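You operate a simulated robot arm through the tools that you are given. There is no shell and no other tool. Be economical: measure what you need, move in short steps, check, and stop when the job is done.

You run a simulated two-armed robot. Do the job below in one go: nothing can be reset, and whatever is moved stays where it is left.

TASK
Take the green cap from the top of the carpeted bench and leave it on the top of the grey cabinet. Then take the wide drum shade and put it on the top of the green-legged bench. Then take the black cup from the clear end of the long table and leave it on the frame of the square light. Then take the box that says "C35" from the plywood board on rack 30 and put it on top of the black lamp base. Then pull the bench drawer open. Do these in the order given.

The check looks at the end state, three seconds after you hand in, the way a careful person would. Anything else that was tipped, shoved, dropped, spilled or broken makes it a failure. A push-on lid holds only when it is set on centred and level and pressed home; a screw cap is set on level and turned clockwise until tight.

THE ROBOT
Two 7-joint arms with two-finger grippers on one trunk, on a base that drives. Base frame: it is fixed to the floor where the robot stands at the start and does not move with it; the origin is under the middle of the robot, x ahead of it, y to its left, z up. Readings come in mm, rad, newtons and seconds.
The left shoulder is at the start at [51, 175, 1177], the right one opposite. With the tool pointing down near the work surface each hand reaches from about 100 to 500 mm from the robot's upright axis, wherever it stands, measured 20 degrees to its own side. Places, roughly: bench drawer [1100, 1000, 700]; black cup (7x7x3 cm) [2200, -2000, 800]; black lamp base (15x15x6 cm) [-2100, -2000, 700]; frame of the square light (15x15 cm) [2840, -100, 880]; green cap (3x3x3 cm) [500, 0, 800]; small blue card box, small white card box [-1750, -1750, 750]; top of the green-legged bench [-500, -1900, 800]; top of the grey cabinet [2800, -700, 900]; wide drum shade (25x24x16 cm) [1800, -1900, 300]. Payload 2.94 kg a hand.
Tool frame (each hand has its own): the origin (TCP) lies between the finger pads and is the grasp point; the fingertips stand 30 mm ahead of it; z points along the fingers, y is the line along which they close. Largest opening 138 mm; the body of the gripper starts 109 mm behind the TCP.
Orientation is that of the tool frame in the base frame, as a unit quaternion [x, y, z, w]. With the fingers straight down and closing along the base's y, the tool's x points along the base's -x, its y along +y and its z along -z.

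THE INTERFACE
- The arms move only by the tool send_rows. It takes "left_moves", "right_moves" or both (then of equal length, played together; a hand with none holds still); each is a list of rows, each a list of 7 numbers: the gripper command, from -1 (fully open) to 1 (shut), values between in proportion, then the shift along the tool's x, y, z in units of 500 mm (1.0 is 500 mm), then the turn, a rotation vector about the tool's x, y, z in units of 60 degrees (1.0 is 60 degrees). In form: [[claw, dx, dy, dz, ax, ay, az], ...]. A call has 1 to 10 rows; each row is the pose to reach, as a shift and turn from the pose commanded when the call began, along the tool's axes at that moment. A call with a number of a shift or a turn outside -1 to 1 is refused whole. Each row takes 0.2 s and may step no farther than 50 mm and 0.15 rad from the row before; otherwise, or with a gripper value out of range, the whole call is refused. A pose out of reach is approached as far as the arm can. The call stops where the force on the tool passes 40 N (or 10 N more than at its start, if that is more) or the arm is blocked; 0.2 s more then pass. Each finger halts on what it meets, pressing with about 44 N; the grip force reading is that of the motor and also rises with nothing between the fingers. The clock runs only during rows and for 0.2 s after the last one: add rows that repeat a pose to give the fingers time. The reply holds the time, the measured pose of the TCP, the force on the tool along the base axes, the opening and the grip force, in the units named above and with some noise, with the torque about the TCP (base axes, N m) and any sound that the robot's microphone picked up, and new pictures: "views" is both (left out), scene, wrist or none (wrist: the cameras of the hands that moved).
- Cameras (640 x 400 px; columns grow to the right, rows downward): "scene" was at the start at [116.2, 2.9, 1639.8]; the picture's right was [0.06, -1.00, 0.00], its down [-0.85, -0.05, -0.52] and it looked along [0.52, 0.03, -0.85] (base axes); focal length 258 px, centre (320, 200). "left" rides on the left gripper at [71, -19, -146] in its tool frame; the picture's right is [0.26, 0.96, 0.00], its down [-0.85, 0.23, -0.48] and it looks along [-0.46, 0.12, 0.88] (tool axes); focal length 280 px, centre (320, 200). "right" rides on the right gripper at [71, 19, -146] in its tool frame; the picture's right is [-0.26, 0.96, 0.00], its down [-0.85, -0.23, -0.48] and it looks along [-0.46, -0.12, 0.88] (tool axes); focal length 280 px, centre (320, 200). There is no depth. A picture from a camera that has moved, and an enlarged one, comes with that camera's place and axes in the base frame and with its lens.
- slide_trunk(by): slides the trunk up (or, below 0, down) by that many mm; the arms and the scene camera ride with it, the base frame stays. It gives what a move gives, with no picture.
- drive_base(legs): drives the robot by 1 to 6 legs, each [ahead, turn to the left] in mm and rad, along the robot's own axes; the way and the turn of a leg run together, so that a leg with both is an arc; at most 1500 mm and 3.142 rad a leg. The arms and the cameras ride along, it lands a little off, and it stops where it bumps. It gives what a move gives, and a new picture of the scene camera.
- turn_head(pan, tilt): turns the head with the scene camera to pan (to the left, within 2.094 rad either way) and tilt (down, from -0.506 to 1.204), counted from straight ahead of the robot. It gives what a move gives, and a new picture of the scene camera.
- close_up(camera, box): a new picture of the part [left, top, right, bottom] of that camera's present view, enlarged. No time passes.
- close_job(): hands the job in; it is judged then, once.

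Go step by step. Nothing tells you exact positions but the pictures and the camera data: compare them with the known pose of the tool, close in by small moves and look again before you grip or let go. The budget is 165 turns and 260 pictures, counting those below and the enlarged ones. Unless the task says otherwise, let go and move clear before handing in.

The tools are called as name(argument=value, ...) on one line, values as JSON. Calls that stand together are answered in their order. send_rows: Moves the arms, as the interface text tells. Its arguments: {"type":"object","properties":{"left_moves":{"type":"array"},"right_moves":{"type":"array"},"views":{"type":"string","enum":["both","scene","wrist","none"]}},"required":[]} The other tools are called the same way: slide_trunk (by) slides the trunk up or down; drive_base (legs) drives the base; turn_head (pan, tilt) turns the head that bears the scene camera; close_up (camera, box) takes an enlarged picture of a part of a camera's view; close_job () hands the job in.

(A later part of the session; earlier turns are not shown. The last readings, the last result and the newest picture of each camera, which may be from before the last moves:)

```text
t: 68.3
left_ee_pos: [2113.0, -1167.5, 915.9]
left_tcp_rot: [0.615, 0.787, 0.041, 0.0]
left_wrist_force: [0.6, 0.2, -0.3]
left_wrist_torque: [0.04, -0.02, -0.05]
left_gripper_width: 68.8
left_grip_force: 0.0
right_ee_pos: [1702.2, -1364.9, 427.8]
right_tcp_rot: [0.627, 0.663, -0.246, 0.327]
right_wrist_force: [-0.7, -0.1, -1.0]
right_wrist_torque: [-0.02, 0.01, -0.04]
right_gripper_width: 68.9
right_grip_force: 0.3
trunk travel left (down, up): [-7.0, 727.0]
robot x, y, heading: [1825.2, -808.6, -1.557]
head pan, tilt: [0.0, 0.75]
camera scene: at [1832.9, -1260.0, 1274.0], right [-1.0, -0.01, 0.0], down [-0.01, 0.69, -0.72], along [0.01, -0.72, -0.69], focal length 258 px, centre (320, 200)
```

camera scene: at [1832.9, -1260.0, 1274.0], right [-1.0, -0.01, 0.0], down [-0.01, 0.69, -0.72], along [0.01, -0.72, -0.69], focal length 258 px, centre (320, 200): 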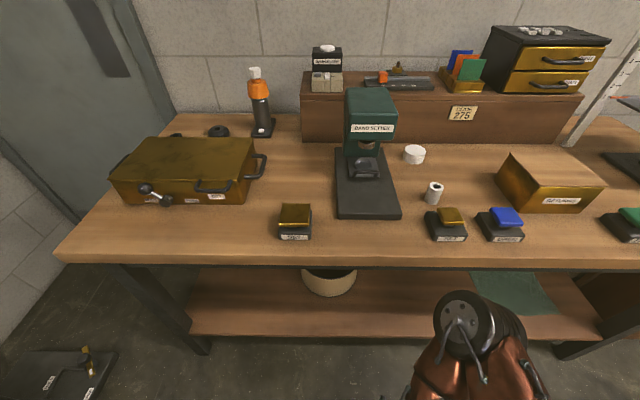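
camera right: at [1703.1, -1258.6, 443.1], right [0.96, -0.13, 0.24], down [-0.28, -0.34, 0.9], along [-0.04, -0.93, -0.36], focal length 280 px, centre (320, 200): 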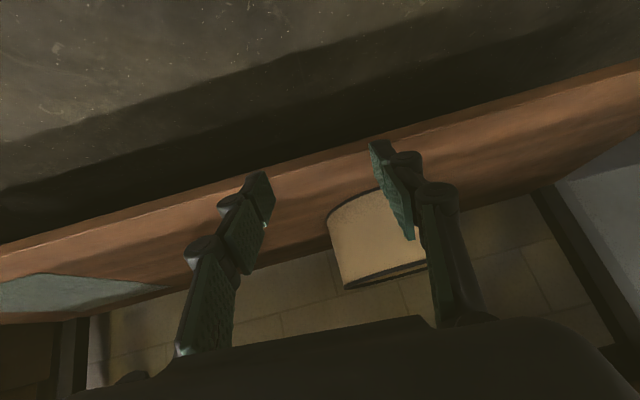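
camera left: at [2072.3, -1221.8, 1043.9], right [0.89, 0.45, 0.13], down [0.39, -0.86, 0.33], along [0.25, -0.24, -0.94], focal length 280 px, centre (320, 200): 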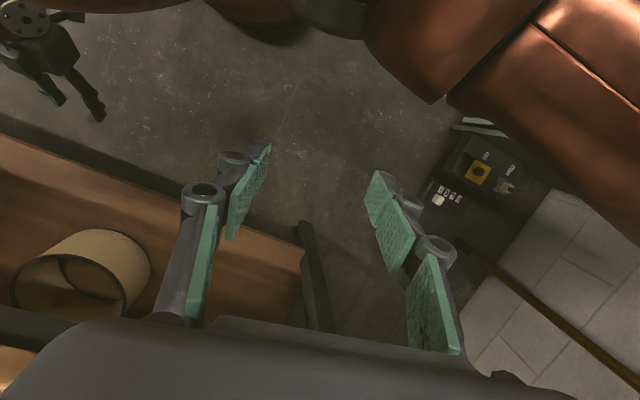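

The reach uses the whole body, torso included. I'll move the left hand to a roomy place forward and up, and bring the right hand in line with the shade centre, still outside the shelf.

send_rows(left_moves=[[0, -0.06, 0, -0.06, 0, 0, 0], [0, -0.12, 0, -0.12, 0, 0, 0], [0, -0.18, 0, -0.18, 0, 0, 0], [0, -0.22, 0, -0.24, 0, 0, 0], [0, -0.26, 0, -0.3, 0, 0, 0], [0, -0.26, 0, -0.36, 0, 0, 0]], right_moves=[[0, -0.041, 0.033, 0.028, 0, 0, 0], [0, -0.081, 0.067, 0.057, 0, 0, 0], [0, -0.122, 0.1, 0.085, 0, 0, 0], [0, -0.162, 0.133, 0.113, 0, 0, 0], [0, -0.203, 0.167, 0.142, 0, 0, 0], [0, -0.243, 0.2, 0.17, 0, 0, 0]])

```text
t: 69.8
left_ee_pos: [2092.4, -1315.0, 911.4]
left_tcp_rot: [0.598, 0.789, 0.132, -0.044]
left_wrist_force: [1.4, 0.3, -1.0]
left_wrist_torque: [0.06, 0.1, 0.04]
left_gripper_width: 68.9
left_grip_force: 0.1
left hand out of reach, approached as far as the arm can: row 1, 2, 3, 4, 5, 6
right_ee_pos: [1825.5, -1490.1, 484.6]
right_tcp_rot: [0.621, 0.668, -0.218, 0.347]
right_wrist_force: [0.6, -0.2, -1.0]
right_wrist_torque: [0.0, 0.07, -0.1]
right_gripper_width: 69.0
right_grip_force: 0.0
trunk travel left (down, up): [-7.0, 727.0]
robot x, y, heading: [1829.7, -810.8, -1.558]
head pan, tilt: [0.0, 0.75]
stopped in row 6 (right hand): the arm was blocked; the commanded pose is now the measured one
camera scene: at [1837.9, -1395.7, 1236.1], right [-1.0, -0.01, 0.0], down [-0.01, 0.77, -0.64], along [0.01, -0.64, -0.77], focal length 258 px, centre (320, 200)
camera right: at [1817.3, -1332.7, 531.2], right [0.94, -0.05, 0.33], down [-0.33, -0.26, 0.91], along [0.04, -0.96, -0.26], focal length 280 px, centre (320, 200)
camera left: at [2041.1, -1292.3, 1064.7], right [0.85, 0.49, 0.21], down [0.42, -0.86, 0.3], along [0.33, -0.17, -0.93], focal length 280 px, centre (320, 200)
```

scene: 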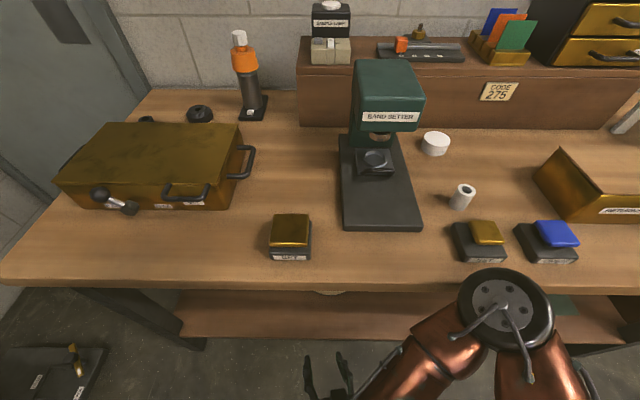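
right: 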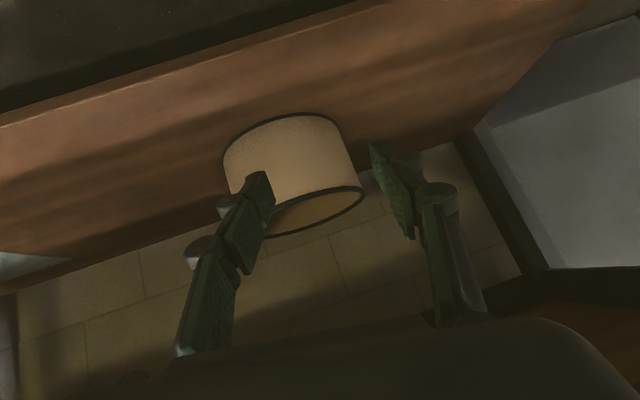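
left: 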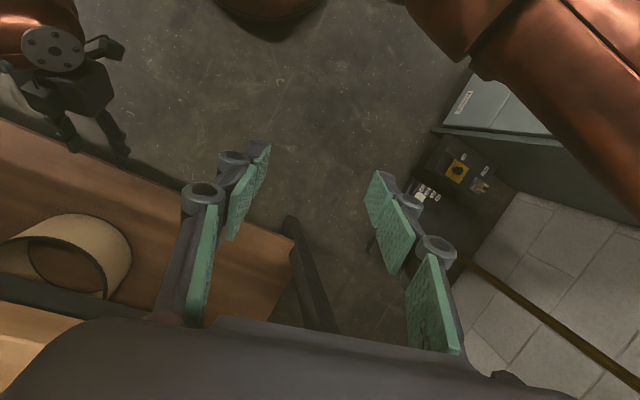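

The trunk's lowering carries the shoulders about 400 mm forward, so the arms were cramped. I'll back off for room and raise the trunk again.

drive_base(legs=[[-350, 0]])

slide_trunk(by=345)

turn_head(pan=0.0, tilt=0.7)

```text
t: 70.6
left_ee_pos: [2107.6, -1167.4, 918.6]
left_tcp_rot: [0.532, 0.845, 0.03, 0.045]
left_wrist_force: [2.2, -0.8, -0.4]
left_wrist_torque: [0.17, 0.23, -0.02]
left_gripper_width: 68.9
left_grip_force: 0.1
right_ee_pos: [1853.6, -1345.8, 588.7]
right_tcp_rot: [0.567, 0.663, -0.236, 0.428]
right_wrist_force: [3.7, -1.3, 0.5]
right_wrist_torque: [0.1, 0.18, -0.23]
right_gripper_width: 69.0
right_grip_force: 0.0
trunk travel left (down, up): [-7.0, 727.0]
robot x, y, heading: [1823.9, -804.3, -1.548]
head pan, tilt: [0.0, 0.75]
stopped in leg 1: the robot was blocked; the commanded pose is now the measured one
camera scene: at [1842.1, -1266.8, 1271.6], right [-1.0, -0.02, 0.01], down [-0.02, 0.7, -0.72], along [0.01, -0.71, -0.7], focal length 258 px, centre (320, 200)
```

scene: 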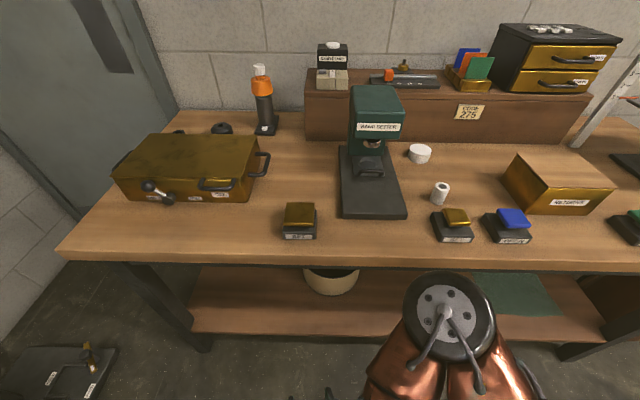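

```text
t: 74.0
left_ee_pos: [2093.8, -1153.8, 1270.7]
left_tcp_rot: [0.575, 0.816, 0.055, 0.024]
left_wrist_force: [-0.5, -0.2, 0.4]
left_wrist_torque: [0.03, -0.04, 0.0]
left_gripper_width: 69.0
left_grip_force: 0.1
right_ee_pos: [1840.9, -1363.8, 919.6]
right_tcp_rot: [0.573, 0.667, -0.234, 0.415]
right_wrist_force: [0.1, 0.0, -1.2]
right_wrist_torque: [-0.01, 0.04, 0.03]
right_gripper_width: 69.0
right_grip_force: 0.1
trunk travel left (down, up): [-352.0, 382.0]
robot x, y, heading: [1826.4, -808.0, -1.552]
head pan, tilt: [0.0, 0.75]
```

```text
t: 74.6
left_ee_pos: [2095.1, -1152.5, 1271.8]
left_tcp_rot: [0.574, 0.816, 0.055, 0.024]
left_wrist_force: [0.0, -0.1, 0.1]
left_wrist_torque: [0.01, 0.0, -0.01]
left_gripper_width: 68.7
left_grip_force: 0.0
right_ee_pos: [1840.2, -1362.7, 920.5]
right_tcp_rot: [0.573, 0.666, -0.235, 0.416]
right_wrist_force: [-0.1, -0.2, 0.6]
right_wrist_torque: [0.02, -0.02, -0.02]
right_gripper_width: 69.1
right_grip_force: 0.1
trunk travel left (down, up): [-352.0, 382.0]
robot x, y, heading: [1825.9, -807.1, -1.554]
head pan, tilt: [0.0, 0.7]
camera scene: at [1828.3, -939.6, 1666.5], right [-1.0, -0.02, 0.0], down [-0.01, 0.64, -0.76], along [0.02, -0.76, -0.64], focal length 258 px, centre (320, 200)
```

scene: 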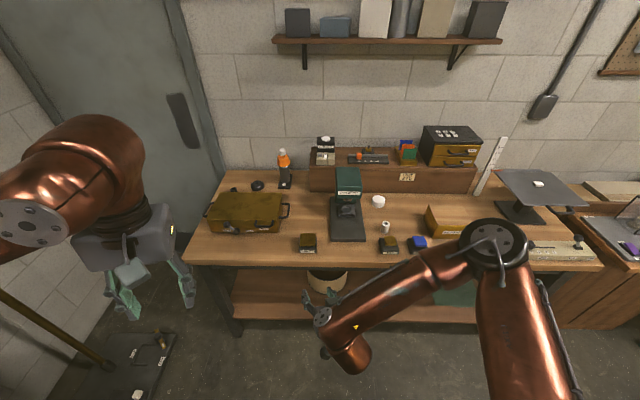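

Posture is back to normal. I'll straighten the right hand's orientation, bring it low in front of the table and move the left hand forward, then lower the trunk only partway.

send_rows(left_moves=[[0, -0.05, 0, 0, 0, 0, 0], [0, -0.1, 0, 0, 0, 0, 0], [0, -0.15, 0, 0, 0, 0, 0], [0, -0.2, 0, 0, 0, 0, 0], [0, -0.25, 0, 0, 0, 0, 0], [0, -0.3, 0, 0, 0, 0, 0], [0, -0.3, 0, 0, 0, 0, 0], [0, -0.3, 0, 0, 0, 0, 0]], right_moves=[[0, 0.056, -0.023, 0.05, 0.092, 0.057, 0.007], [0, 0.113, -0.047, 0.099, 0.183, 0.115, 0.015], [0, 0.169, -0.07, 0.149, 0.275, 0.172, 0.022], [0, 0.226, -0.093, 0.198, 0.275, 0.172, 0.022], [0, 0.282, -0.116, 0.248, 0.275, 0.172, 0.022], [0, 0.339, -0.14, 0.297, 0.275, 0.172, 0.022], [0, 0.395, -0.163, 0.347, 0.275, 0.172, 0.022], [0, 0.395, -0.163, 0.347, 0.275, 0.172, 0.022]], views="none")

slide_trunk(by=-150)

turn_head(pan=0.0, tilt=0.8)

```text
t: 76.4
left_ee_pos: [2146.5, -1292.7, 1269.4]
left_tcp_rot: [0.575, 0.816, 0.055, 0.024]
left_wrist_force: [0.0, 0.2, -0.5]
left_wrist_torque: [-0.01, 0.01, 0.04]
left_gripper_width: 68.6
left_grip_force: 0.0
right_ee_pos: [1813.6, -1407.6, 647.0]
right_tcp_rot: [0.654, 0.653, -0.27, 0.271]
right_wrist_force: [-0.2, -0.4, -0.1]
right_wrist_torque: [-0.02, -0.03, 0.02]
right_gripper_width: 68.8
right_grip_force: 0.1
trunk travel left (down, up): [-352.0, 382.0]
robot x, y, heading: [1824.4, -807.2, -1.552]
head pan, tilt: [0.0, 0.7]
```

```text
t: 78.1
left_ee_pos: [2145.1, -1293.1, 1118.8]
left_tcp_rot: [0.575, 0.816, 0.054, 0.025]
left_wrist_force: [0.4, -0.3, -0.3]
left_wrist_torque: [-0.05, 0.01, 0.01]
left_gripper_width: 68.8
left_grip_force: 0.0
right_ee_pos: [1812.8, -1406.3, 501.0]
right_tcp_rot: [0.653, 0.653, -0.271, 0.271]
right_wrist_force: [0.7, -0.7, 0.6]
right_wrist_torque: [0.02, 0.0, 0.02]
right_gripper_width: 69.1
right_grip_force: 0.0
trunk travel left (down, up): [-202.0, 532.0]
robot x, y, heading: [1822.6, -803.8, -1.549]
head pan, tilt: [0.0, 0.7]
```

```text
t: 78.8
left_ee_pos: [2146.0, -1294.7, 1117.6]
left_tcp_rot: [0.574, 0.817, 0.055, 0.024]
left_wrist_force: [-0.6, -1.2, 1.1]
left_wrist_torque: [0.05, 0.03, 0.02]
left_gripper_width: 68.9
left_grip_force: 0.1
right_ee_pos: [1813.1, -1406.6, 499.9]
right_tcp_rot: [0.654, 0.653, -0.271, 0.27]
right_wrist_force: [-0.2, -0.3, -0.6]
right_wrist_torque: [0.0, -0.01, 0.01]
right_gripper_width: 68.8
right_grip_force: 0.0
trunk travel left (down, up): [-202.0, 532.0]
robot x, y, heading: [1827.2, -809.7, -1.545]
head pan, tilt: [0.0, 0.799]
camera scene: at [1830.4, -1038.2, 1502.7], right [-1.0, -0.02, 0.0], down [-0.01, 0.72, -0.7], along [0.01, -0.7, -0.72], focal length 258 px, centre (320, 200)
```

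scene: 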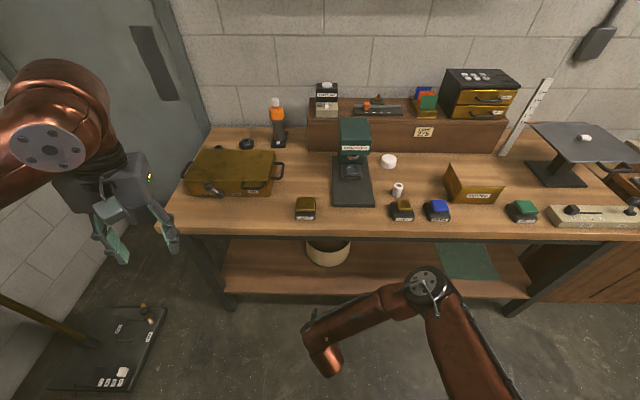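

This posture is comfortable. I'll reach the right hand forward to the shelf edge at z≈480, above the rim height.

send_rows(right_moves=[[0, -0.051, 0, 0.062, 0, 0, 0], [0, -0.102, 0, 0.124, 0, 0, 0], [0, -0.153, 0, 0.187, 0, 0, 0], [0, -0.204, 0, 0.249, 0, 0, 0], [0, -0.255, 0, 0.311, 0, 0, 0], [0, -0.255, 0, 0.311, 0, 0, 0]])

```text
t: 80.2
left_ee_pos: [2146.3, -1294.0, 1118.1]
left_tcp_rot: [0.574, 0.816, 0.055, 0.024]
left_wrist_force: [0.2, -0.1, -0.2]
left_wrist_torque: [-0.02, 0.02, 0.05]
left_gripper_width: 69.2
left_grip_force: 0.0
right_ee_pos: [1812.7, -1608.5, 477.6]
right_tcp_rot: [0.653, 0.654, -0.27, 0.27]
right_wrist_force: [-0.3, 0.0, -0.2]
right_wrist_torque: [0.01, -0.01, -0.02]
right_gripper_width: 68.9
right_grip_force: 0.1
trunk travel left (down, up): [-202.0, 532.0]
robot x, y, heading: [1824.5, -805.5, -1.551]
head pan, tilt: [0.0, 0.799]
camera scene: at [1830.2, -1037.9, 1502.7], right [-1.0, -0.02, 0.0], down [-0.01, 0.72, -0.7], along [0.01, -0.7, -0.72], focal length 258 px, centre (320, 200)
camera right: at [1831.6, -1452.1, 531.2], right [0.97, -0.18, 0.19], down [-0.23, -0.26, 0.94], along [-0.12, -0.95, -0.3], focal length 280 px, centre (320, 200)
```

scene: 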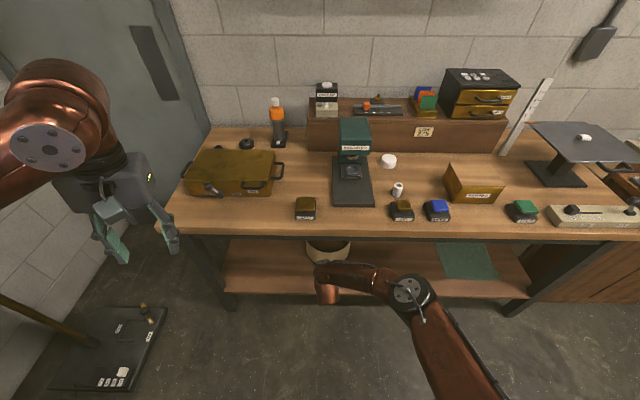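
right: 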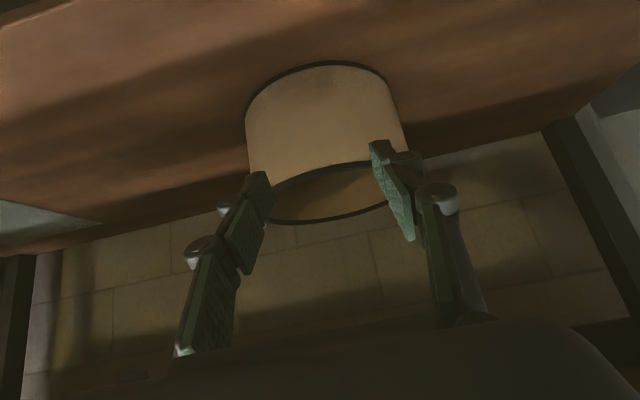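

The hand reaches well and the shade sits centred ahead. I'll drive in 90 mm, keeping the hand above the rim.

drive_base(legs=[[90, -0.015]])

send_rows(right_moves=[[0, -0.05, 0, 0.06, 0, 0, 0], [0, -0.1, 0, 0.12, 0, 0, 0], [0, -0.1, 0, 0.12, 0, 0, 0]])

```text
t: 81.9
left_ee_pos: [2142.8, -1340.1, 1132.9]
left_tcp_rot: [0.579, 0.814, 0.035, 0.041]
left_wrist_force: [-0.4, -2.0, -0.4]
left_wrist_torque: [0.2, -0.07, 0.0]
left_gripper_width: 68.9
left_grip_force: 0.0
right_ee_pos: [1805.5, -1679.5, 508.4]
right_tcp_rot: [0.651, 0.642, -0.286, 0.287]
right_wrist_force: [0.3, -0.4, -1.0]
right_wrist_torque: [-0.04, -0.03, 0.01]
right_gripper_width: 68.9
right_grip_force: 0.1
trunk travel left (down, up): [-202.0, 532.0]
robot x, y, heading: [1826.5, -893.6, -1.565]
head pan, tilt: [0.0, 0.799]
stopped in leg 1: the robot was blocked; the commanded pose is now the measured one
camera scene: at [1828.7, -1130.6, 1502.1], right [-1.0, -0.01, 0.0], down [0.0, 0.72, -0.7], along [0.0, -0.7, -0.72], focal length 258 px, centre (320, 200)
```

scene: 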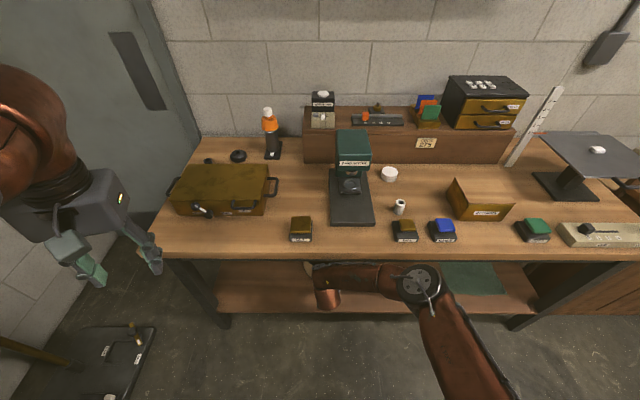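

```text
t: 82.9
left_ee_pos: [2140.1, -1333.4, 1138.5]
left_tcp_rot: [0.579, 0.813, 0.032, 0.044]
left_wrist_force: [-0.3, -0.8, -0.2]
left_wrist_torque: [0.0, -0.07, 0.01]
left_gripper_width: 69.1
left_grip_force: 0.0
right_ee_pos: [1848.4, -1708.5, 488.5]
right_tcp_rot: [0.638, 0.668, -0.252, 0.289]
right_wrist_force: [0.2, 0.4, -0.4]
right_wrist_torque: [0.0, 0.0, -0.03]
right_gripper_width: 69.1
right_grip_force: 0.1
trunk travel left (down, up): [-202.0, 532.0]
robot x, y, heading: [1826.5, -894.3, -1.564]
head pan, tilt: [0.0, 0.799]
stopped in row 3 (right hand): the arm was blocked; the commanded pose is now the measured one
camera scene: at [1826.5, -1090.6, 1511.7], right [-1.0, -0.01, 0.0], down [0.0, 0.7, -0.71], along [0.01, -0.71, -0.7], focal length 258 px, centre (320, 200)
camera right: at [1857.4, -1552.8, 541.4], right [0.97, -0.13, 0.22], down [-0.24, -0.28, 0.93], along [-0.06, -0.95, -0.3], focal length 280 px, centre (320, 200)
```

scene: 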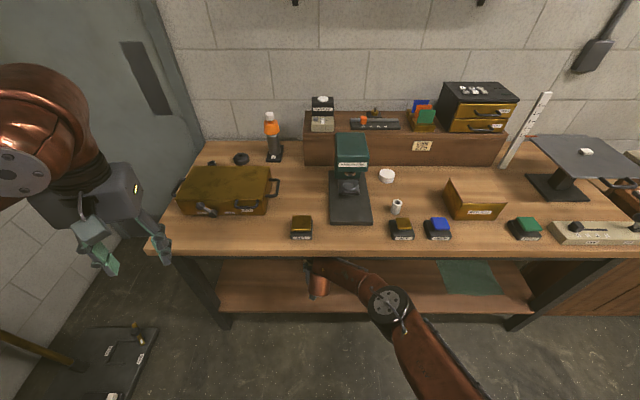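
right: 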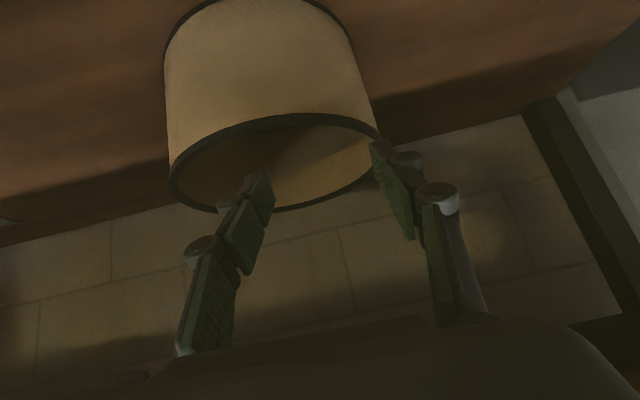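

The forearm met the table edge. I'll back out and lower the trunk a bit more so the elbow rides beneath the table top.

drive_base(legs=[[-170, 0]])

slide_trunk(by=-100)

turn_head(pan=0.0, tilt=0.8)

```text
t: 84.1
left_ee_pos: [2143.9, -1108.2, 1156.2]
left_tcp_rot: [0.571, 0.817, -0.02, 0.076]
left_wrist_force: [0.9, 1.0, 2.8]
left_wrist_torque: [-0.07, 0.11, -0.05]
left_gripper_width: 68.9
left_grip_force: 0.6
right_ee_pos: [1787.3, -1637.3, 589.2]
right_tcp_rot: [0.603, 0.633, -0.372, 0.312]
right_wrist_force: [2.7, 0.7, 1.1]
right_wrist_torque: [0.02, 0.12, -0.2]
right_gripper_width: 69.3
right_grip_force: 0.1
trunk travel left (down, up): [-202.0, 532.0]
robot x, y, heading: [1826.8, -786.3, -1.553]
head pan, tilt: [0.0, 0.799]
stopped in leg 1: the robot was blocked; the commanded pose is now the measured one
camera scene: at [1829.2, -995.1, 1508.0], right [-1.0, -0.01, 0.0], down [-0.01, 0.71, -0.71], along [0.01, -0.71, -0.71], focal length 258 px, centre (320, 200)
```

scene: 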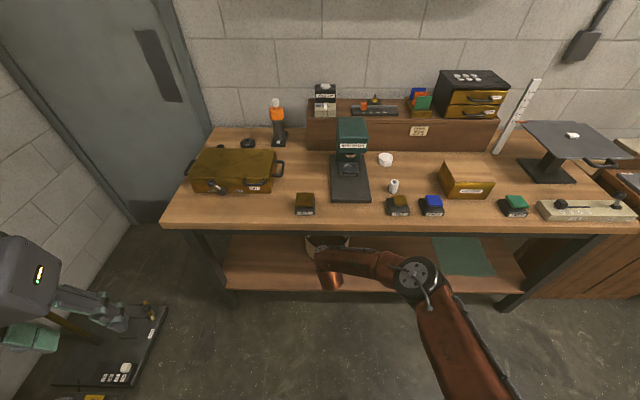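

```text
t: 85.0
left_ee_pos: [2138.6, -1147.5, 1056.5]
left_tcp_rot: [0.573, 0.818, 0.003, 0.044]
left_wrist_force: [1.0, 0.4, 0.3]
left_wrist_torque: [0.01, 0.02, 0.0]
left_gripper_width: 69.2
left_grip_force: 0.1
right_ee_pos: [1784.7, -1638.0, 509.8]
right_tcp_rot: [0.605, 0.632, -0.371, 0.311]
right_wrist_force: [-0.5, -1.3, 0.4]
right_wrist_torque: [0.05, 0.02, -0.06]
right_gripper_width: 68.9
right_grip_force: 0.1
trunk travel left (down, up): [-133.0, 601.0]
robot x, y, heading: [1823.7, -784.0, -1.554]
head pan, tilt: [0.0, 0.799]
stopped: the arm was blocked; the commanded pose is now the measured one
```

```text
t: 85.6
left_ee_pos: [2140.8, -1154.1, 1056.7]
left_tcp_rot: [0.574, 0.818, 0.014, 0.046]
left_wrist_force: [0.3, -0.8, 0.4]
left_wrist_torque: [0.06, 0.02, -0.01]
left_gripper_width: 69.1
left_grip_force: 0.1
right_ee_pos: [1782.8, -1639.1, 501.3]
right_tcp_rot: [0.607, 0.635, -0.367, 0.307]
right_wrist_force: [-0.5, 0.0, 0.0]
right_wrist_torque: [-0.08, 0.01, -0.01]
right_gripper_width: 68.9
right_grip_force: 0.0
trunk travel left (down, up): [-133.0, 601.0]
robot x, y, heading: [1823.9, -785.6, -1.554]
head pan, tilt: [0.0, 0.799]
camera scene: at [1830.3, -1090.7, 1425.1], right [-1.0, -0.01, 0.0], down [-0.01, 0.72, -0.69], along [0.01, -0.69, -0.72], focal length 258 px, centre (320, 200)
```

scene: 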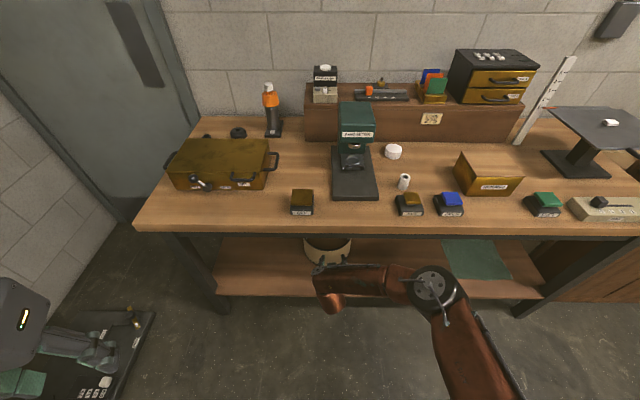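

I'll draw the hand down and back out from under the table before changing anything else.

send_rows(right_moves=[[0, 0.05, 0, 0.025, 0, 0, 0], [0, 0.09, 0.003, -0.03, 0, 0, 0], [0, 0.132, 0.004, -0.08, 0, 0, 0], [0, 0.176, 0.006, -0.124, 0, 0, 0], [0, 0.23, 0.006, -0.19, 0, 0, 0]], views="both")

```text
t: 86.8
left_ee_pos: [2142.0, -1146.3, 1057.9]
left_tcp_rot: [0.574, 0.818, 0.012, 0.048]
left_wrist_force: [0.1, -0.4, 0.2]
left_wrist_torque: [0.01, 0.01, 0.01]
left_gripper_width: 69.1
left_grip_force: 0.0
right_ee_pos: [1783.9, -1494.2, 460.9]
right_tcp_rot: [0.606, 0.633, -0.369, 0.309]
right_wrist_force: [0.4, 1.0, -0.4]
right_wrist_torque: [0.02, -0.01, 0.01]
right_gripper_width: 69.1
right_grip_force: 0.1
trunk travel left (down, up): [-133.0, 601.0]
robot x, y, heading: [1825.8, -787.6, -1.559]
head pan, tilt: [0.0, 0.799]
camera scene: at [1830.6, -1080.7, 1426.5], right [-1.0, -0.01, 0.0], down [-0.01, 0.72, -0.7], along [0.01, -0.7, -0.72], focal length 258 px, centre (320, 200)
camera right: at [1806.7, -1331.1, 478.2], right [0.98, -0.15, 0.13], down [-0.14, -0.05, 0.99], along [-0.14, -0.99, -0.07], focal length 280 px, centre (320, 200)
```

scene: 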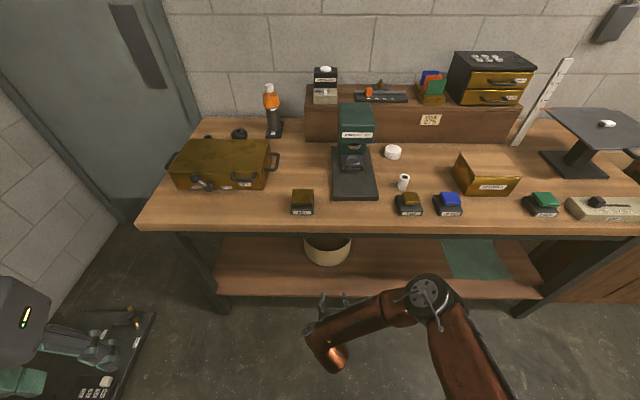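
right: 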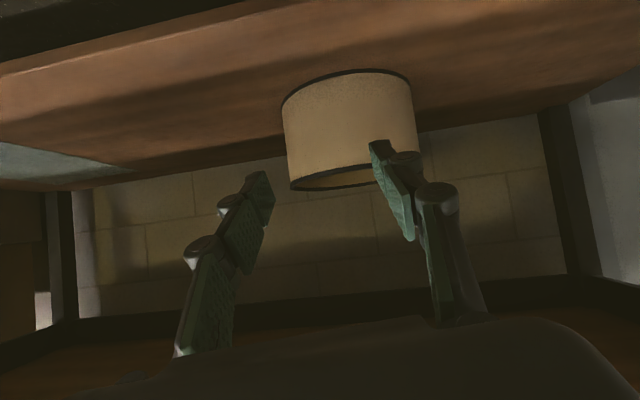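

The hand is free and the shade is undisturbed, centred near [1805, -1870] with its rim at z≈408. A straighter arm at a shallower pitch will stay under the table top, so I'll line up with the shade's right wall (x≈1683) and extend.

send_rows(right_moves=[[0, -0.03, -0.04, 0.047, -0.027, 0.003, 0.035], [0, -0.061, -0.08, 0.094, -0.054, 0.007, 0.071], [0, -0.092, -0.12, 0.141, -0.054, 0.007, 0.071], [0, -0.123, -0.16, 0.188, -0.054, 0.007, 0.071], [0, -0.154, -0.2, 0.235, -0.054, 0.007, 0.071], [0, -0.154, -0.2, 0.235, -0.054, 0.007, 0.071]])

```text
t: 88.2
left_ee_pos: [2143.2, -1147.2, 1058.1]
left_tcp_rot: [0.573, 0.818, 0.011, 0.048]
left_wrist_force: [0.0, -0.2, -0.5]
left_wrist_torque: [0.01, 0.0, 0.02]
left_gripper_width: 69.0
left_grip_force: 0.0
right_ee_pos: [1681.0, -1630.1, 470.4]
right_tcp_rot: [0.622, 0.622, -0.337, 0.336]
right_wrist_force: [0.1, 0.8, 0.1]
right_wrist_torque: [0.02, 0.04, 0.02]
right_gripper_width: 68.9
right_grip_force: 0.1
trunk travel left (down, up): [-133.0, 601.0]
robot x, y, heading: [1822.2, -789.9, -1.557]
head pan, tilt: [0.0, 0.799]
camera scene: at [1830.1, -1080.5, 1426.6], right [-1.0, -0.01, 0.0], down [-0.01, 0.72, -0.7], along [0.01, -0.7, -0.72], focal length 258 px, centre (320, 200)
camera right: at [1701.2, -1468.2, 491.1], right [0.96, -0.14, 0.22], down [-0.23, -0.06, 0.97], along [-0.13, -0.99, -0.09], focal length 280 px, centre (320, 200)
```

scene: 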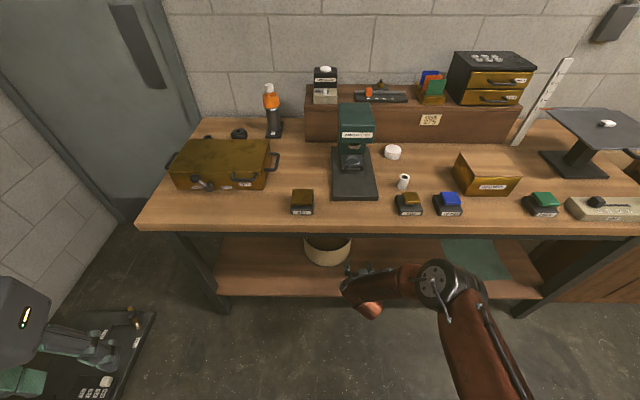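
right: 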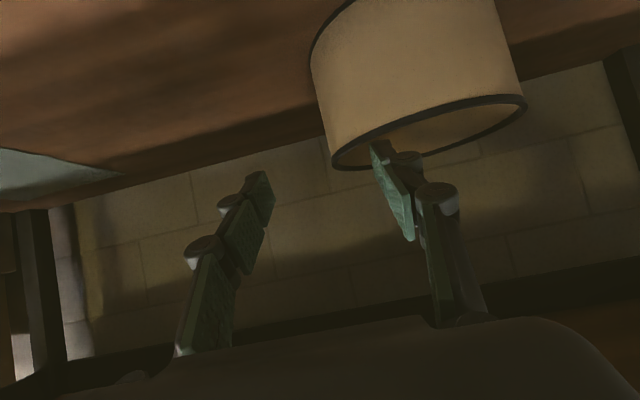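

Refined shade centre [1803, -1873], right wall x≈1680, and the hand is aligned. I'll extend 120 mm and check.

send_rows(right_moves=[[0, -0.038, 0, 0.071, 0, 0, 0], [0, -0.076, 0, 0.141, 0, 0, 0], [0, -0.114, 0, 0.212, 0, 0, 0], [0, -0.114, 0, 0.212, 0, 0, 0]])

```text
t: 89.2
left_ee_pos: [2141.0, -1146.9, 1059.1]
left_tcp_rot: [0.573, 0.818, 0.011, 0.048]
left_wrist_force: [-0.1, 0.7, -0.7]
left_wrist_torque: [-0.01, -0.04, 0.02]
left_gripper_width: 68.8
left_grip_force: 0.1
right_ee_pos: [1683.3, -1753.6, 458.7]
right_tcp_rot: [0.623, 0.621, -0.337, 0.336]
right_wrist_force: [0.4, -0.2, -0.5]
right_wrist_torque: [0.0, 0.0, 0.0]
right_gripper_width: 68.9
right_grip_force: 0.1
trunk travel left (down, up): [-133.0, 601.0]
robot x, y, heading: [1826.2, -787.5, -1.557]
head pan, tilt: [0.0, 0.799]
camera scene: at [1829.7, -1080.1, 1426.7], right [-1.0, -0.01, 0.0], down [-0.01, 0.72, -0.7], along [0.01, -0.7, -0.72], focal length 258 px, centre (320, 200)
camera right: at [1703.4, -1591.6, 479.5], right [0.96, -0.14, 0.22], down [-0.23, -0.06, 0.97], along [-0.12, -0.99, -0.1], focal length 280 px, centre (320, 200)
```

scene: 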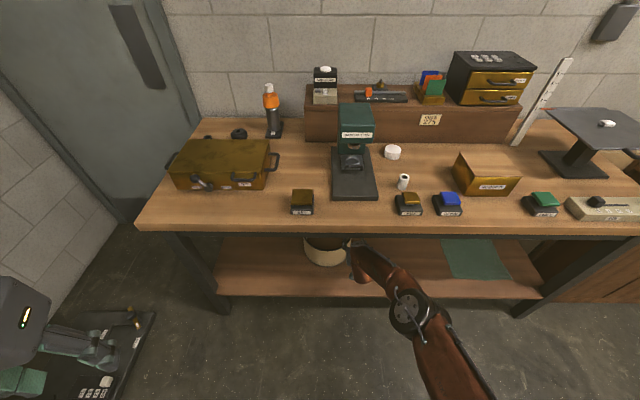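
right: 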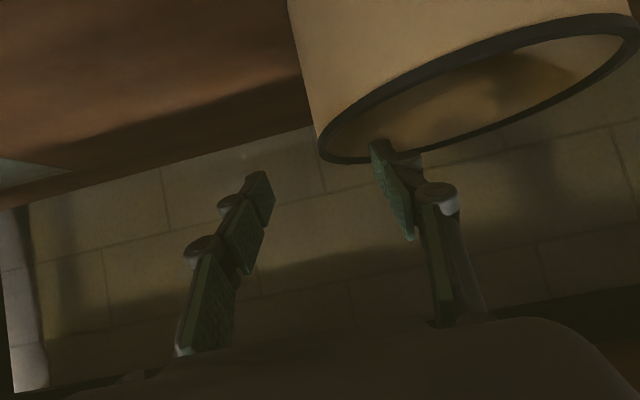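

The arm is straight, low, and clear of the table edge, with the wall tangent midway between the fingers. I'll drive in about 112 mm.

drive_base(legs=[[112, 0]])

close_up(camera="right", box=[0, 0, 640, 400])

```text
t: 90.4
left_ee_pos: [2131.1, -1222.8, 1048.2]
left_tcp_rot: [0.574, 0.817, 0.003, 0.051]
left_wrist_force: [0.9, 0.4, -0.8]
left_wrist_torque: [-0.03, 0.04, -0.01]
left_gripper_width: 69.1
left_grip_force: 0.0
right_ee_pos: [1681.7, -1811.8, 403.9]
right_tcp_rot: [0.63, 0.634, -0.316, 0.318]
right_wrist_force: [-0.5, -1.0, -0.3]
right_wrist_torque: [0.0, -0.03, 0.09]
right_gripper_width: 69.3
right_grip_force: 0.0
trunk travel left (down, up): [-133.0, 601.0]
robot x, y, heading: [1823.9, -875.2, -1.568]
head pan, tilt: [0.0, 0.799]
stopped in leg 1: the robot was blocked; the commanded pose is now the measured one
camera scene: at [1825.8, -1202.9, 1421.9], right [-1.0, 0.0, 0.0], down [0.0, 0.73, -0.68], along [0.0, -0.68, -0.73], focal length 258 px, centre (320, 200)
```

scene: 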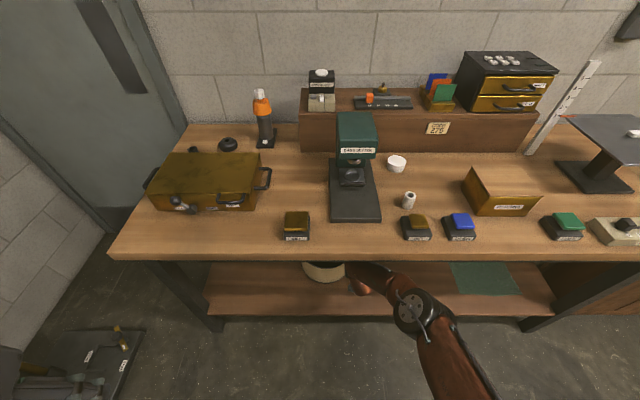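

```text
1.00 times, centred on (320, 200) of right (not enlarged: the box is as wide or as high as the picture)
camera zoom: at [1700.8, -1651.1, 434.4], right [0.97, -0.15, 0.21], down [-0.23, -0.13, 0.96], along [-0.12, -0.98, -0.16], focal length 280 px, centre (320, 200)
```

zoom: 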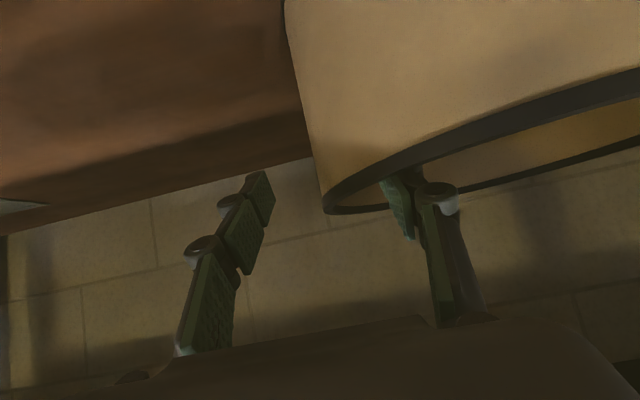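

The inside finger is already past the near rim and the shade hasn't moved, but the arm is touching the table above. I'll ease the hand forward and slightly down.

send_rows(right_moves=[[0, -0.005, 0, 0.02, 0, 0, 0], [0, -0.015, 0, 0.045, 0, 0, 0], [0, -0.027, 0, 0.072, 0, 0, 0], [0, -0.038, 0, 0.097, 0, 0, 0], [0, -0.038, 0, 0.097, 0, 0, 0]], views="wrist")

```text
t: 91.6
left_ee_pos: [2138.3, -1216.0, 1054.8]
left_tcp_rot: [0.574, 0.817, 0.0, 0.055]
left_wrist_force: [0.2, -0.9, 0.9]
left_wrist_torque: [-0.02, 0.01, 0.01]
left_gripper_width: 68.9
left_grip_force: 0.0
right_ee_pos: [1694.8, -1827.6, 421.3]
right_tcp_rot: [0.628, 0.636, -0.315, 0.319]
right_wrist_force: [0.1, -0.4, -0.6]
right_wrist_torque: [-0.02, 0.02, 0.0]
right_gripper_width: 69.1
right_grip_force: 0.1
right hand out of reach, approached as far as the arm can: row 2, 3, 4, 5
trunk travel left (down, up): [-133.0, 601.0]
robot x, y, heading: [1822.1, -872.1, -1.567]
head pan, tilt: [0.0, 0.799]
camera right: at [1712.2, -1666.4, 451.9], right [0.97, -0.14, 0.21], down [-0.23, -0.13, 0.96], along [-0.11, -0.98, -0.16], focal length 280 px, centre (320, 200)
```

right: 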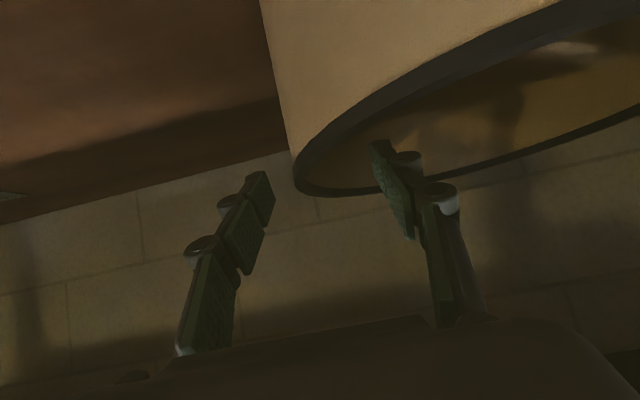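

Now it's simply at full reach, with nothing pressing. I'll nudge the base forward 40 mm.

drive_base(legs=[[42, 0]])

close_up(camera="right", box=[0, 0, 640, 400])

```text
t: 92.5
left_ee_pos: [2131.3, -1257.5, 1051.0]
left_tcp_rot: [0.573, 0.817, -0.003, 0.055]
left_wrist_force: [-0.3, 0.1, 0.8]
left_wrist_torque: [0.0, -0.01, 0.02]
left_gripper_width: 68.9
left_grip_force: 0.0
right_ee_pos: [1682.0, -1853.5, 395.9]
right_tcp_rot: [0.635, 0.638, -0.307, 0.309]
right_wrist_force: [-0.2, 0.3, -0.1]
right_wrist_torque: [-0.01, 0.01, 0.04]
right_gripper_width: 69.1
right_grip_force: 0.1
trunk travel left (down, up): [-133.0, 601.0]
robot x, y, heading: [1823.4, -915.9, -1.564]
head pan, tilt: [0.0, 0.799]
camera scene: at [1825.5, -1208.0, 1426.4], right [-1.0, 0.0, 0.0], down [0.0, 0.72, -0.7], along [0.0, -0.7, -0.72], focal length 258 px, centre (320, 200)
```

scene: 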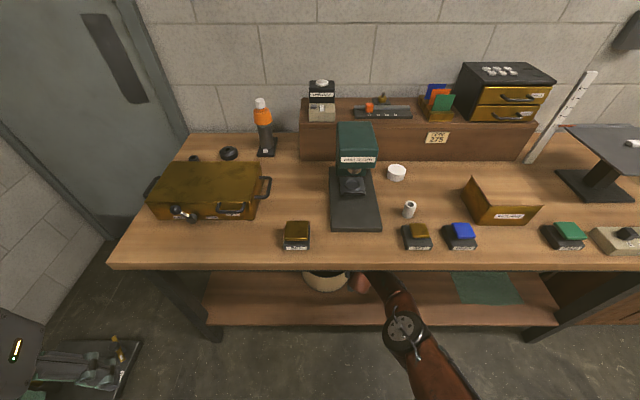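

```text
1.00 times, centred on (320, 200) of right (not enlarged: the box is as wide or as high as the picture)
camera zoom: at [1701.4, -1691.9, 431.3], right [0.97, -0.16, 0.2], down [-0.23, -0.15, 0.96], along [-0.12, -0.97, -0.19], focal length 280 px, centre (320, 200)
```

zoom: 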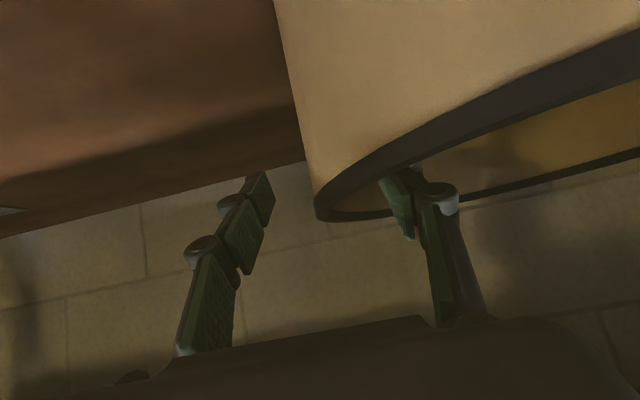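

The fingers straddle the right wall with the TCP about 10 mm under the rim. I'll go 8 mm lower and close.

send_rows(right_moves=[[0, 0.012, 0, 0.01, 0, 0, 0], [0.5, 0.012, -0.01, 0.01, 0, 0, 0], [1, 0.012, -0.01, 0.01, 0, 0, 0], [1, 0.012, -0.01, 0.01, 0, 0, 0], [1, 0.012, -0.01, 0.01, 0, 0, 0], [1, 0.012, -0.01, 0.01, 0, 0, 0], [1, 0.012, -0.01, 0.01, 0, 0, 0]], views="wrist")

```text
t: 94.1
left_ee_pos: [2133.5, -1259.5, 1050.6]
left_tcp_rot: [0.574, 0.817, -0.002, 0.054]
left_wrist_force: [0.4, -0.7, 0.7]
left_wrist_torque: [0.0, -0.01, 0.01]
left_gripper_width: 69.1
left_grip_force: 0.1
right_ee_pos: [1690.3, -1853.6, 397.7]
right_tcp_rot: [0.632, 0.64, -0.306, 0.313]
right_wrist_force: [-0.9, 0.1, 2.9]
right_wrist_torque: [-0.16, 0.81, -0.13]
right_gripper_width: 10.1
right_grip_force: 37.8
right hand out of reach, approached as far as the arm can: row 1, 2
trunk travel left (down, up): [-133.0, 601.0]
robot x, y, heading: [1826.1, -910.8, -1.568]
head pan, tilt: [0.0, 0.799]
camera right: at [1708.1, -1693.0, 432.3], right [0.97, -0.15, 0.21], down [-0.23, -0.15, 0.96], along [-0.11, -0.98, -0.18], focal length 280 px, centre (320, 200)
```

right: 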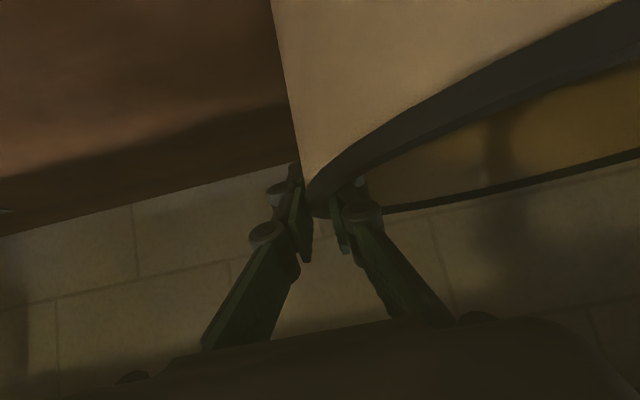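

The rim is gripped (10 mm thick). I'll lift about 35 mm and look.

send_rows(right_moves=[[1, -0.02, 0, -0.018, 0, 0, 0], [1, -0.035, 0, -0.035, 0, 0, 0], [1, -0.052, 0, -0.052, 0, 0, 0], [1, -0.052, 0, -0.052, 0, 0, 0]], views="both")

```text
t: 95.3
left_ee_pos: [2133.2, -1260.1, 1049.1]
left_tcp_rot: [0.573, 0.818, -0.007, 0.052]
left_wrist_force: [1.3, 1.2, -0.3]
left_wrist_torque: [-0.09, 0.09, -0.02]
left_gripper_width: 69.0
left_grip_force: 0.1
right_ee_pos: [1660.0, -1810.5, 372.8]
right_tcp_rot: [0.649, 0.644, -0.293, 0.279]
right_wrist_force: [-1.3, 0.0, -1.4]
right_wrist_torque: [-0.01, 0.07, -0.11]
right_gripper_width: 5.8
right_grip_force: 32.3
trunk travel left (down, up): [-133.0, 601.0]
robot x, y, heading: [1826.3, -914.1, -1.574]
head pan, tilt: [0.0, 0.799]
stopped in row 4 (right hand): the arm was blocked; the commanded pose is now the measured one
camera scene: at [1827.9, -1210.0, 1427.6], right [-1.0, 0.0, 0.0], down [0.0, 0.72, -0.7], along [0.0, -0.7, -0.72], focal length 258 px, centre (320, 200)
camera right: at [1683.9, -1654.3, 419.1], right [0.97, -0.19, 0.18], down [-0.22, -0.22, 0.95], along [-0.14, -0.96, -0.25], focal length 280 px, centre (320, 200)
```

scene: 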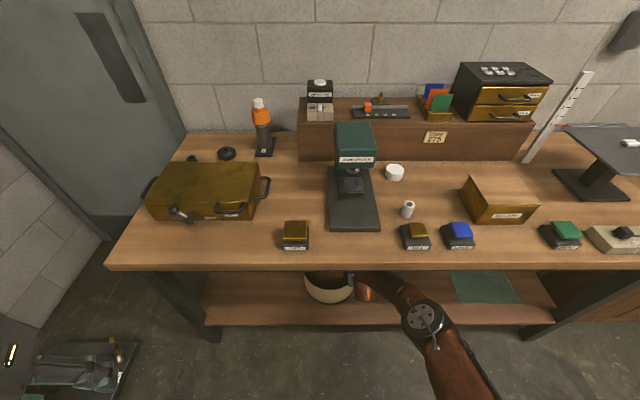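
right: 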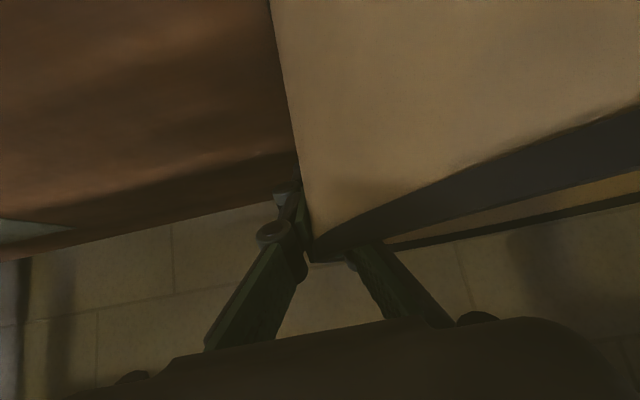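

The hand is at its reach limit, but the grip has settled on the wall just under the rim bead. I'll slide the shade gently toward the shelf edge by drawing the hand straight back.

send_rows(right_moves=[[1, 0.025, 0, -0.027, 0, 0, 0], [1, 0.05, 0, -0.055, 0, 0, 0], [1, 0.075, 0, -0.083, 0, 0, 0], [1, 0.1, 0, -0.11, 0, 0, 0], [1, 0.121, 0, -0.133, 0, 0, 0]], views="both")

```text
t: 96.5
left_ee_pos: [2132.3, -1259.2, 1048.1]
left_tcp_rot: [0.573, 0.818, -0.004, 0.052]
left_wrist_force: [0.0, 0.5, -0.2]
left_wrist_torque: [0.02, -0.02, 0.01]
left_gripper_width: 69.0
left_grip_force: 0.0
right_ee_pos: [1661.0, -1724.5, 376.8]
right_tcp_rot: [0.649, 0.643, -0.294, 0.282]
right_wrist_force: [-0.2, 0.4, -3.3]
right_wrist_torque: [0.09, 0.02, 0.03]
right_gripper_width: 5.9
right_grip_force: 31.6
trunk travel left (down, up): [-133.0, 601.0]
robot x, y, heading: [1823.6, -914.7, -1.574]
head pan, tilt: [0.0, 0.799]
camera scene: at [1826.1, -1209.7, 1426.5], right [-1.0, 0.0, 0.0], down [0.0, 0.72, -0.7], along [0.0, -0.7, -0.72], focal length 258 px, centre (320, 200)
camera right: at [1683.4, -1568.7, 422.0], right [0.96, -0.19, 0.18], down [-0.22, -0.21, 0.95], along [-0.14, -0.96, -0.24], focal length 280 px, centre (320, 200)
```

scene: 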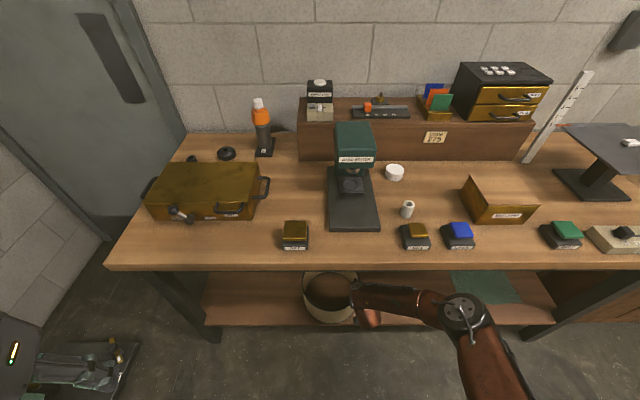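
right: 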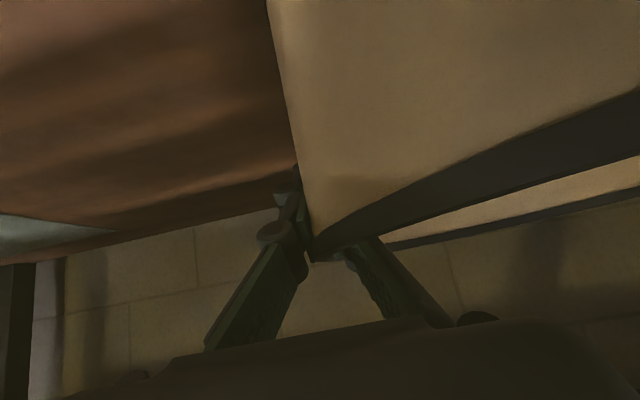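

The shade followed to the shelf edge. Now I'll lift it 40 mm.

send_rows(right_moves=[[1, -0.02, 0, -0.018, 0, 0, 0], [1, -0.04, 0, -0.036, 0, 0, 0], [1, -0.059, 0, -0.054, 0, 0, 0], [1, -0.059, 0, -0.054, 0, 0, 0]], views="both")

```text
t: 97.5
left_ee_pos: [2132.1, -1259.8, 1048.8]
left_tcp_rot: [0.573, 0.818, -0.004, 0.053]
left_wrist_force: [0.9, 0.3, 0.8]
left_wrist_torque: [-0.01, -0.01, 0.0]
left_gripper_width: 69.1
left_grip_force: 0.1
right_ee_pos: [1660.8, -1725.5, 416.3]
right_tcp_rot: [0.649, 0.642, -0.295, 0.282]
right_wrist_force: [-1.0, 0.1, -4.3]
right_wrist_torque: [-0.06, 0.5, -0.02]
right_gripper_width: 6.3
right_grip_force: 32.4
trunk travel left (down, up): [-133.0, 601.0]
robot x, y, heading: [1826.3, -917.9, -1.573]
head pan, tilt: [0.0, 0.799]
camera scene: at [1825.7, -1209.9, 1426.4], right [-1.0, 0.0, 0.0], down [0.0, 0.72, -0.7], along [0.0, -0.7, -0.72], focal length 258 px, centre (320, 200)
camera right: at [1683.3, -1567.4, 461.0], right [0.96, -0.19, 0.18], down [-0.22, -0.21, 0.95], along [-0.14, -0.96, -0.24], focal length 280 px, centre (320, 200)
```

scene: 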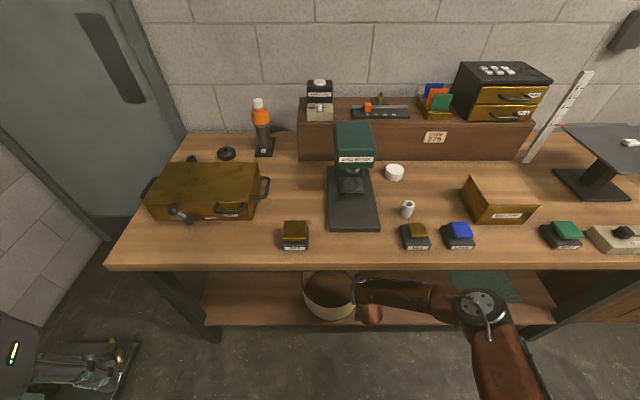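
right: 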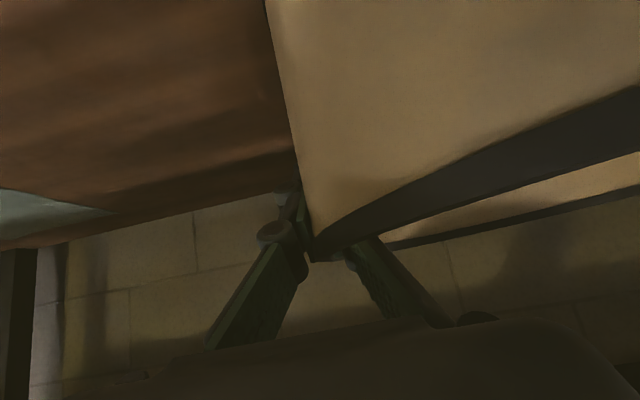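

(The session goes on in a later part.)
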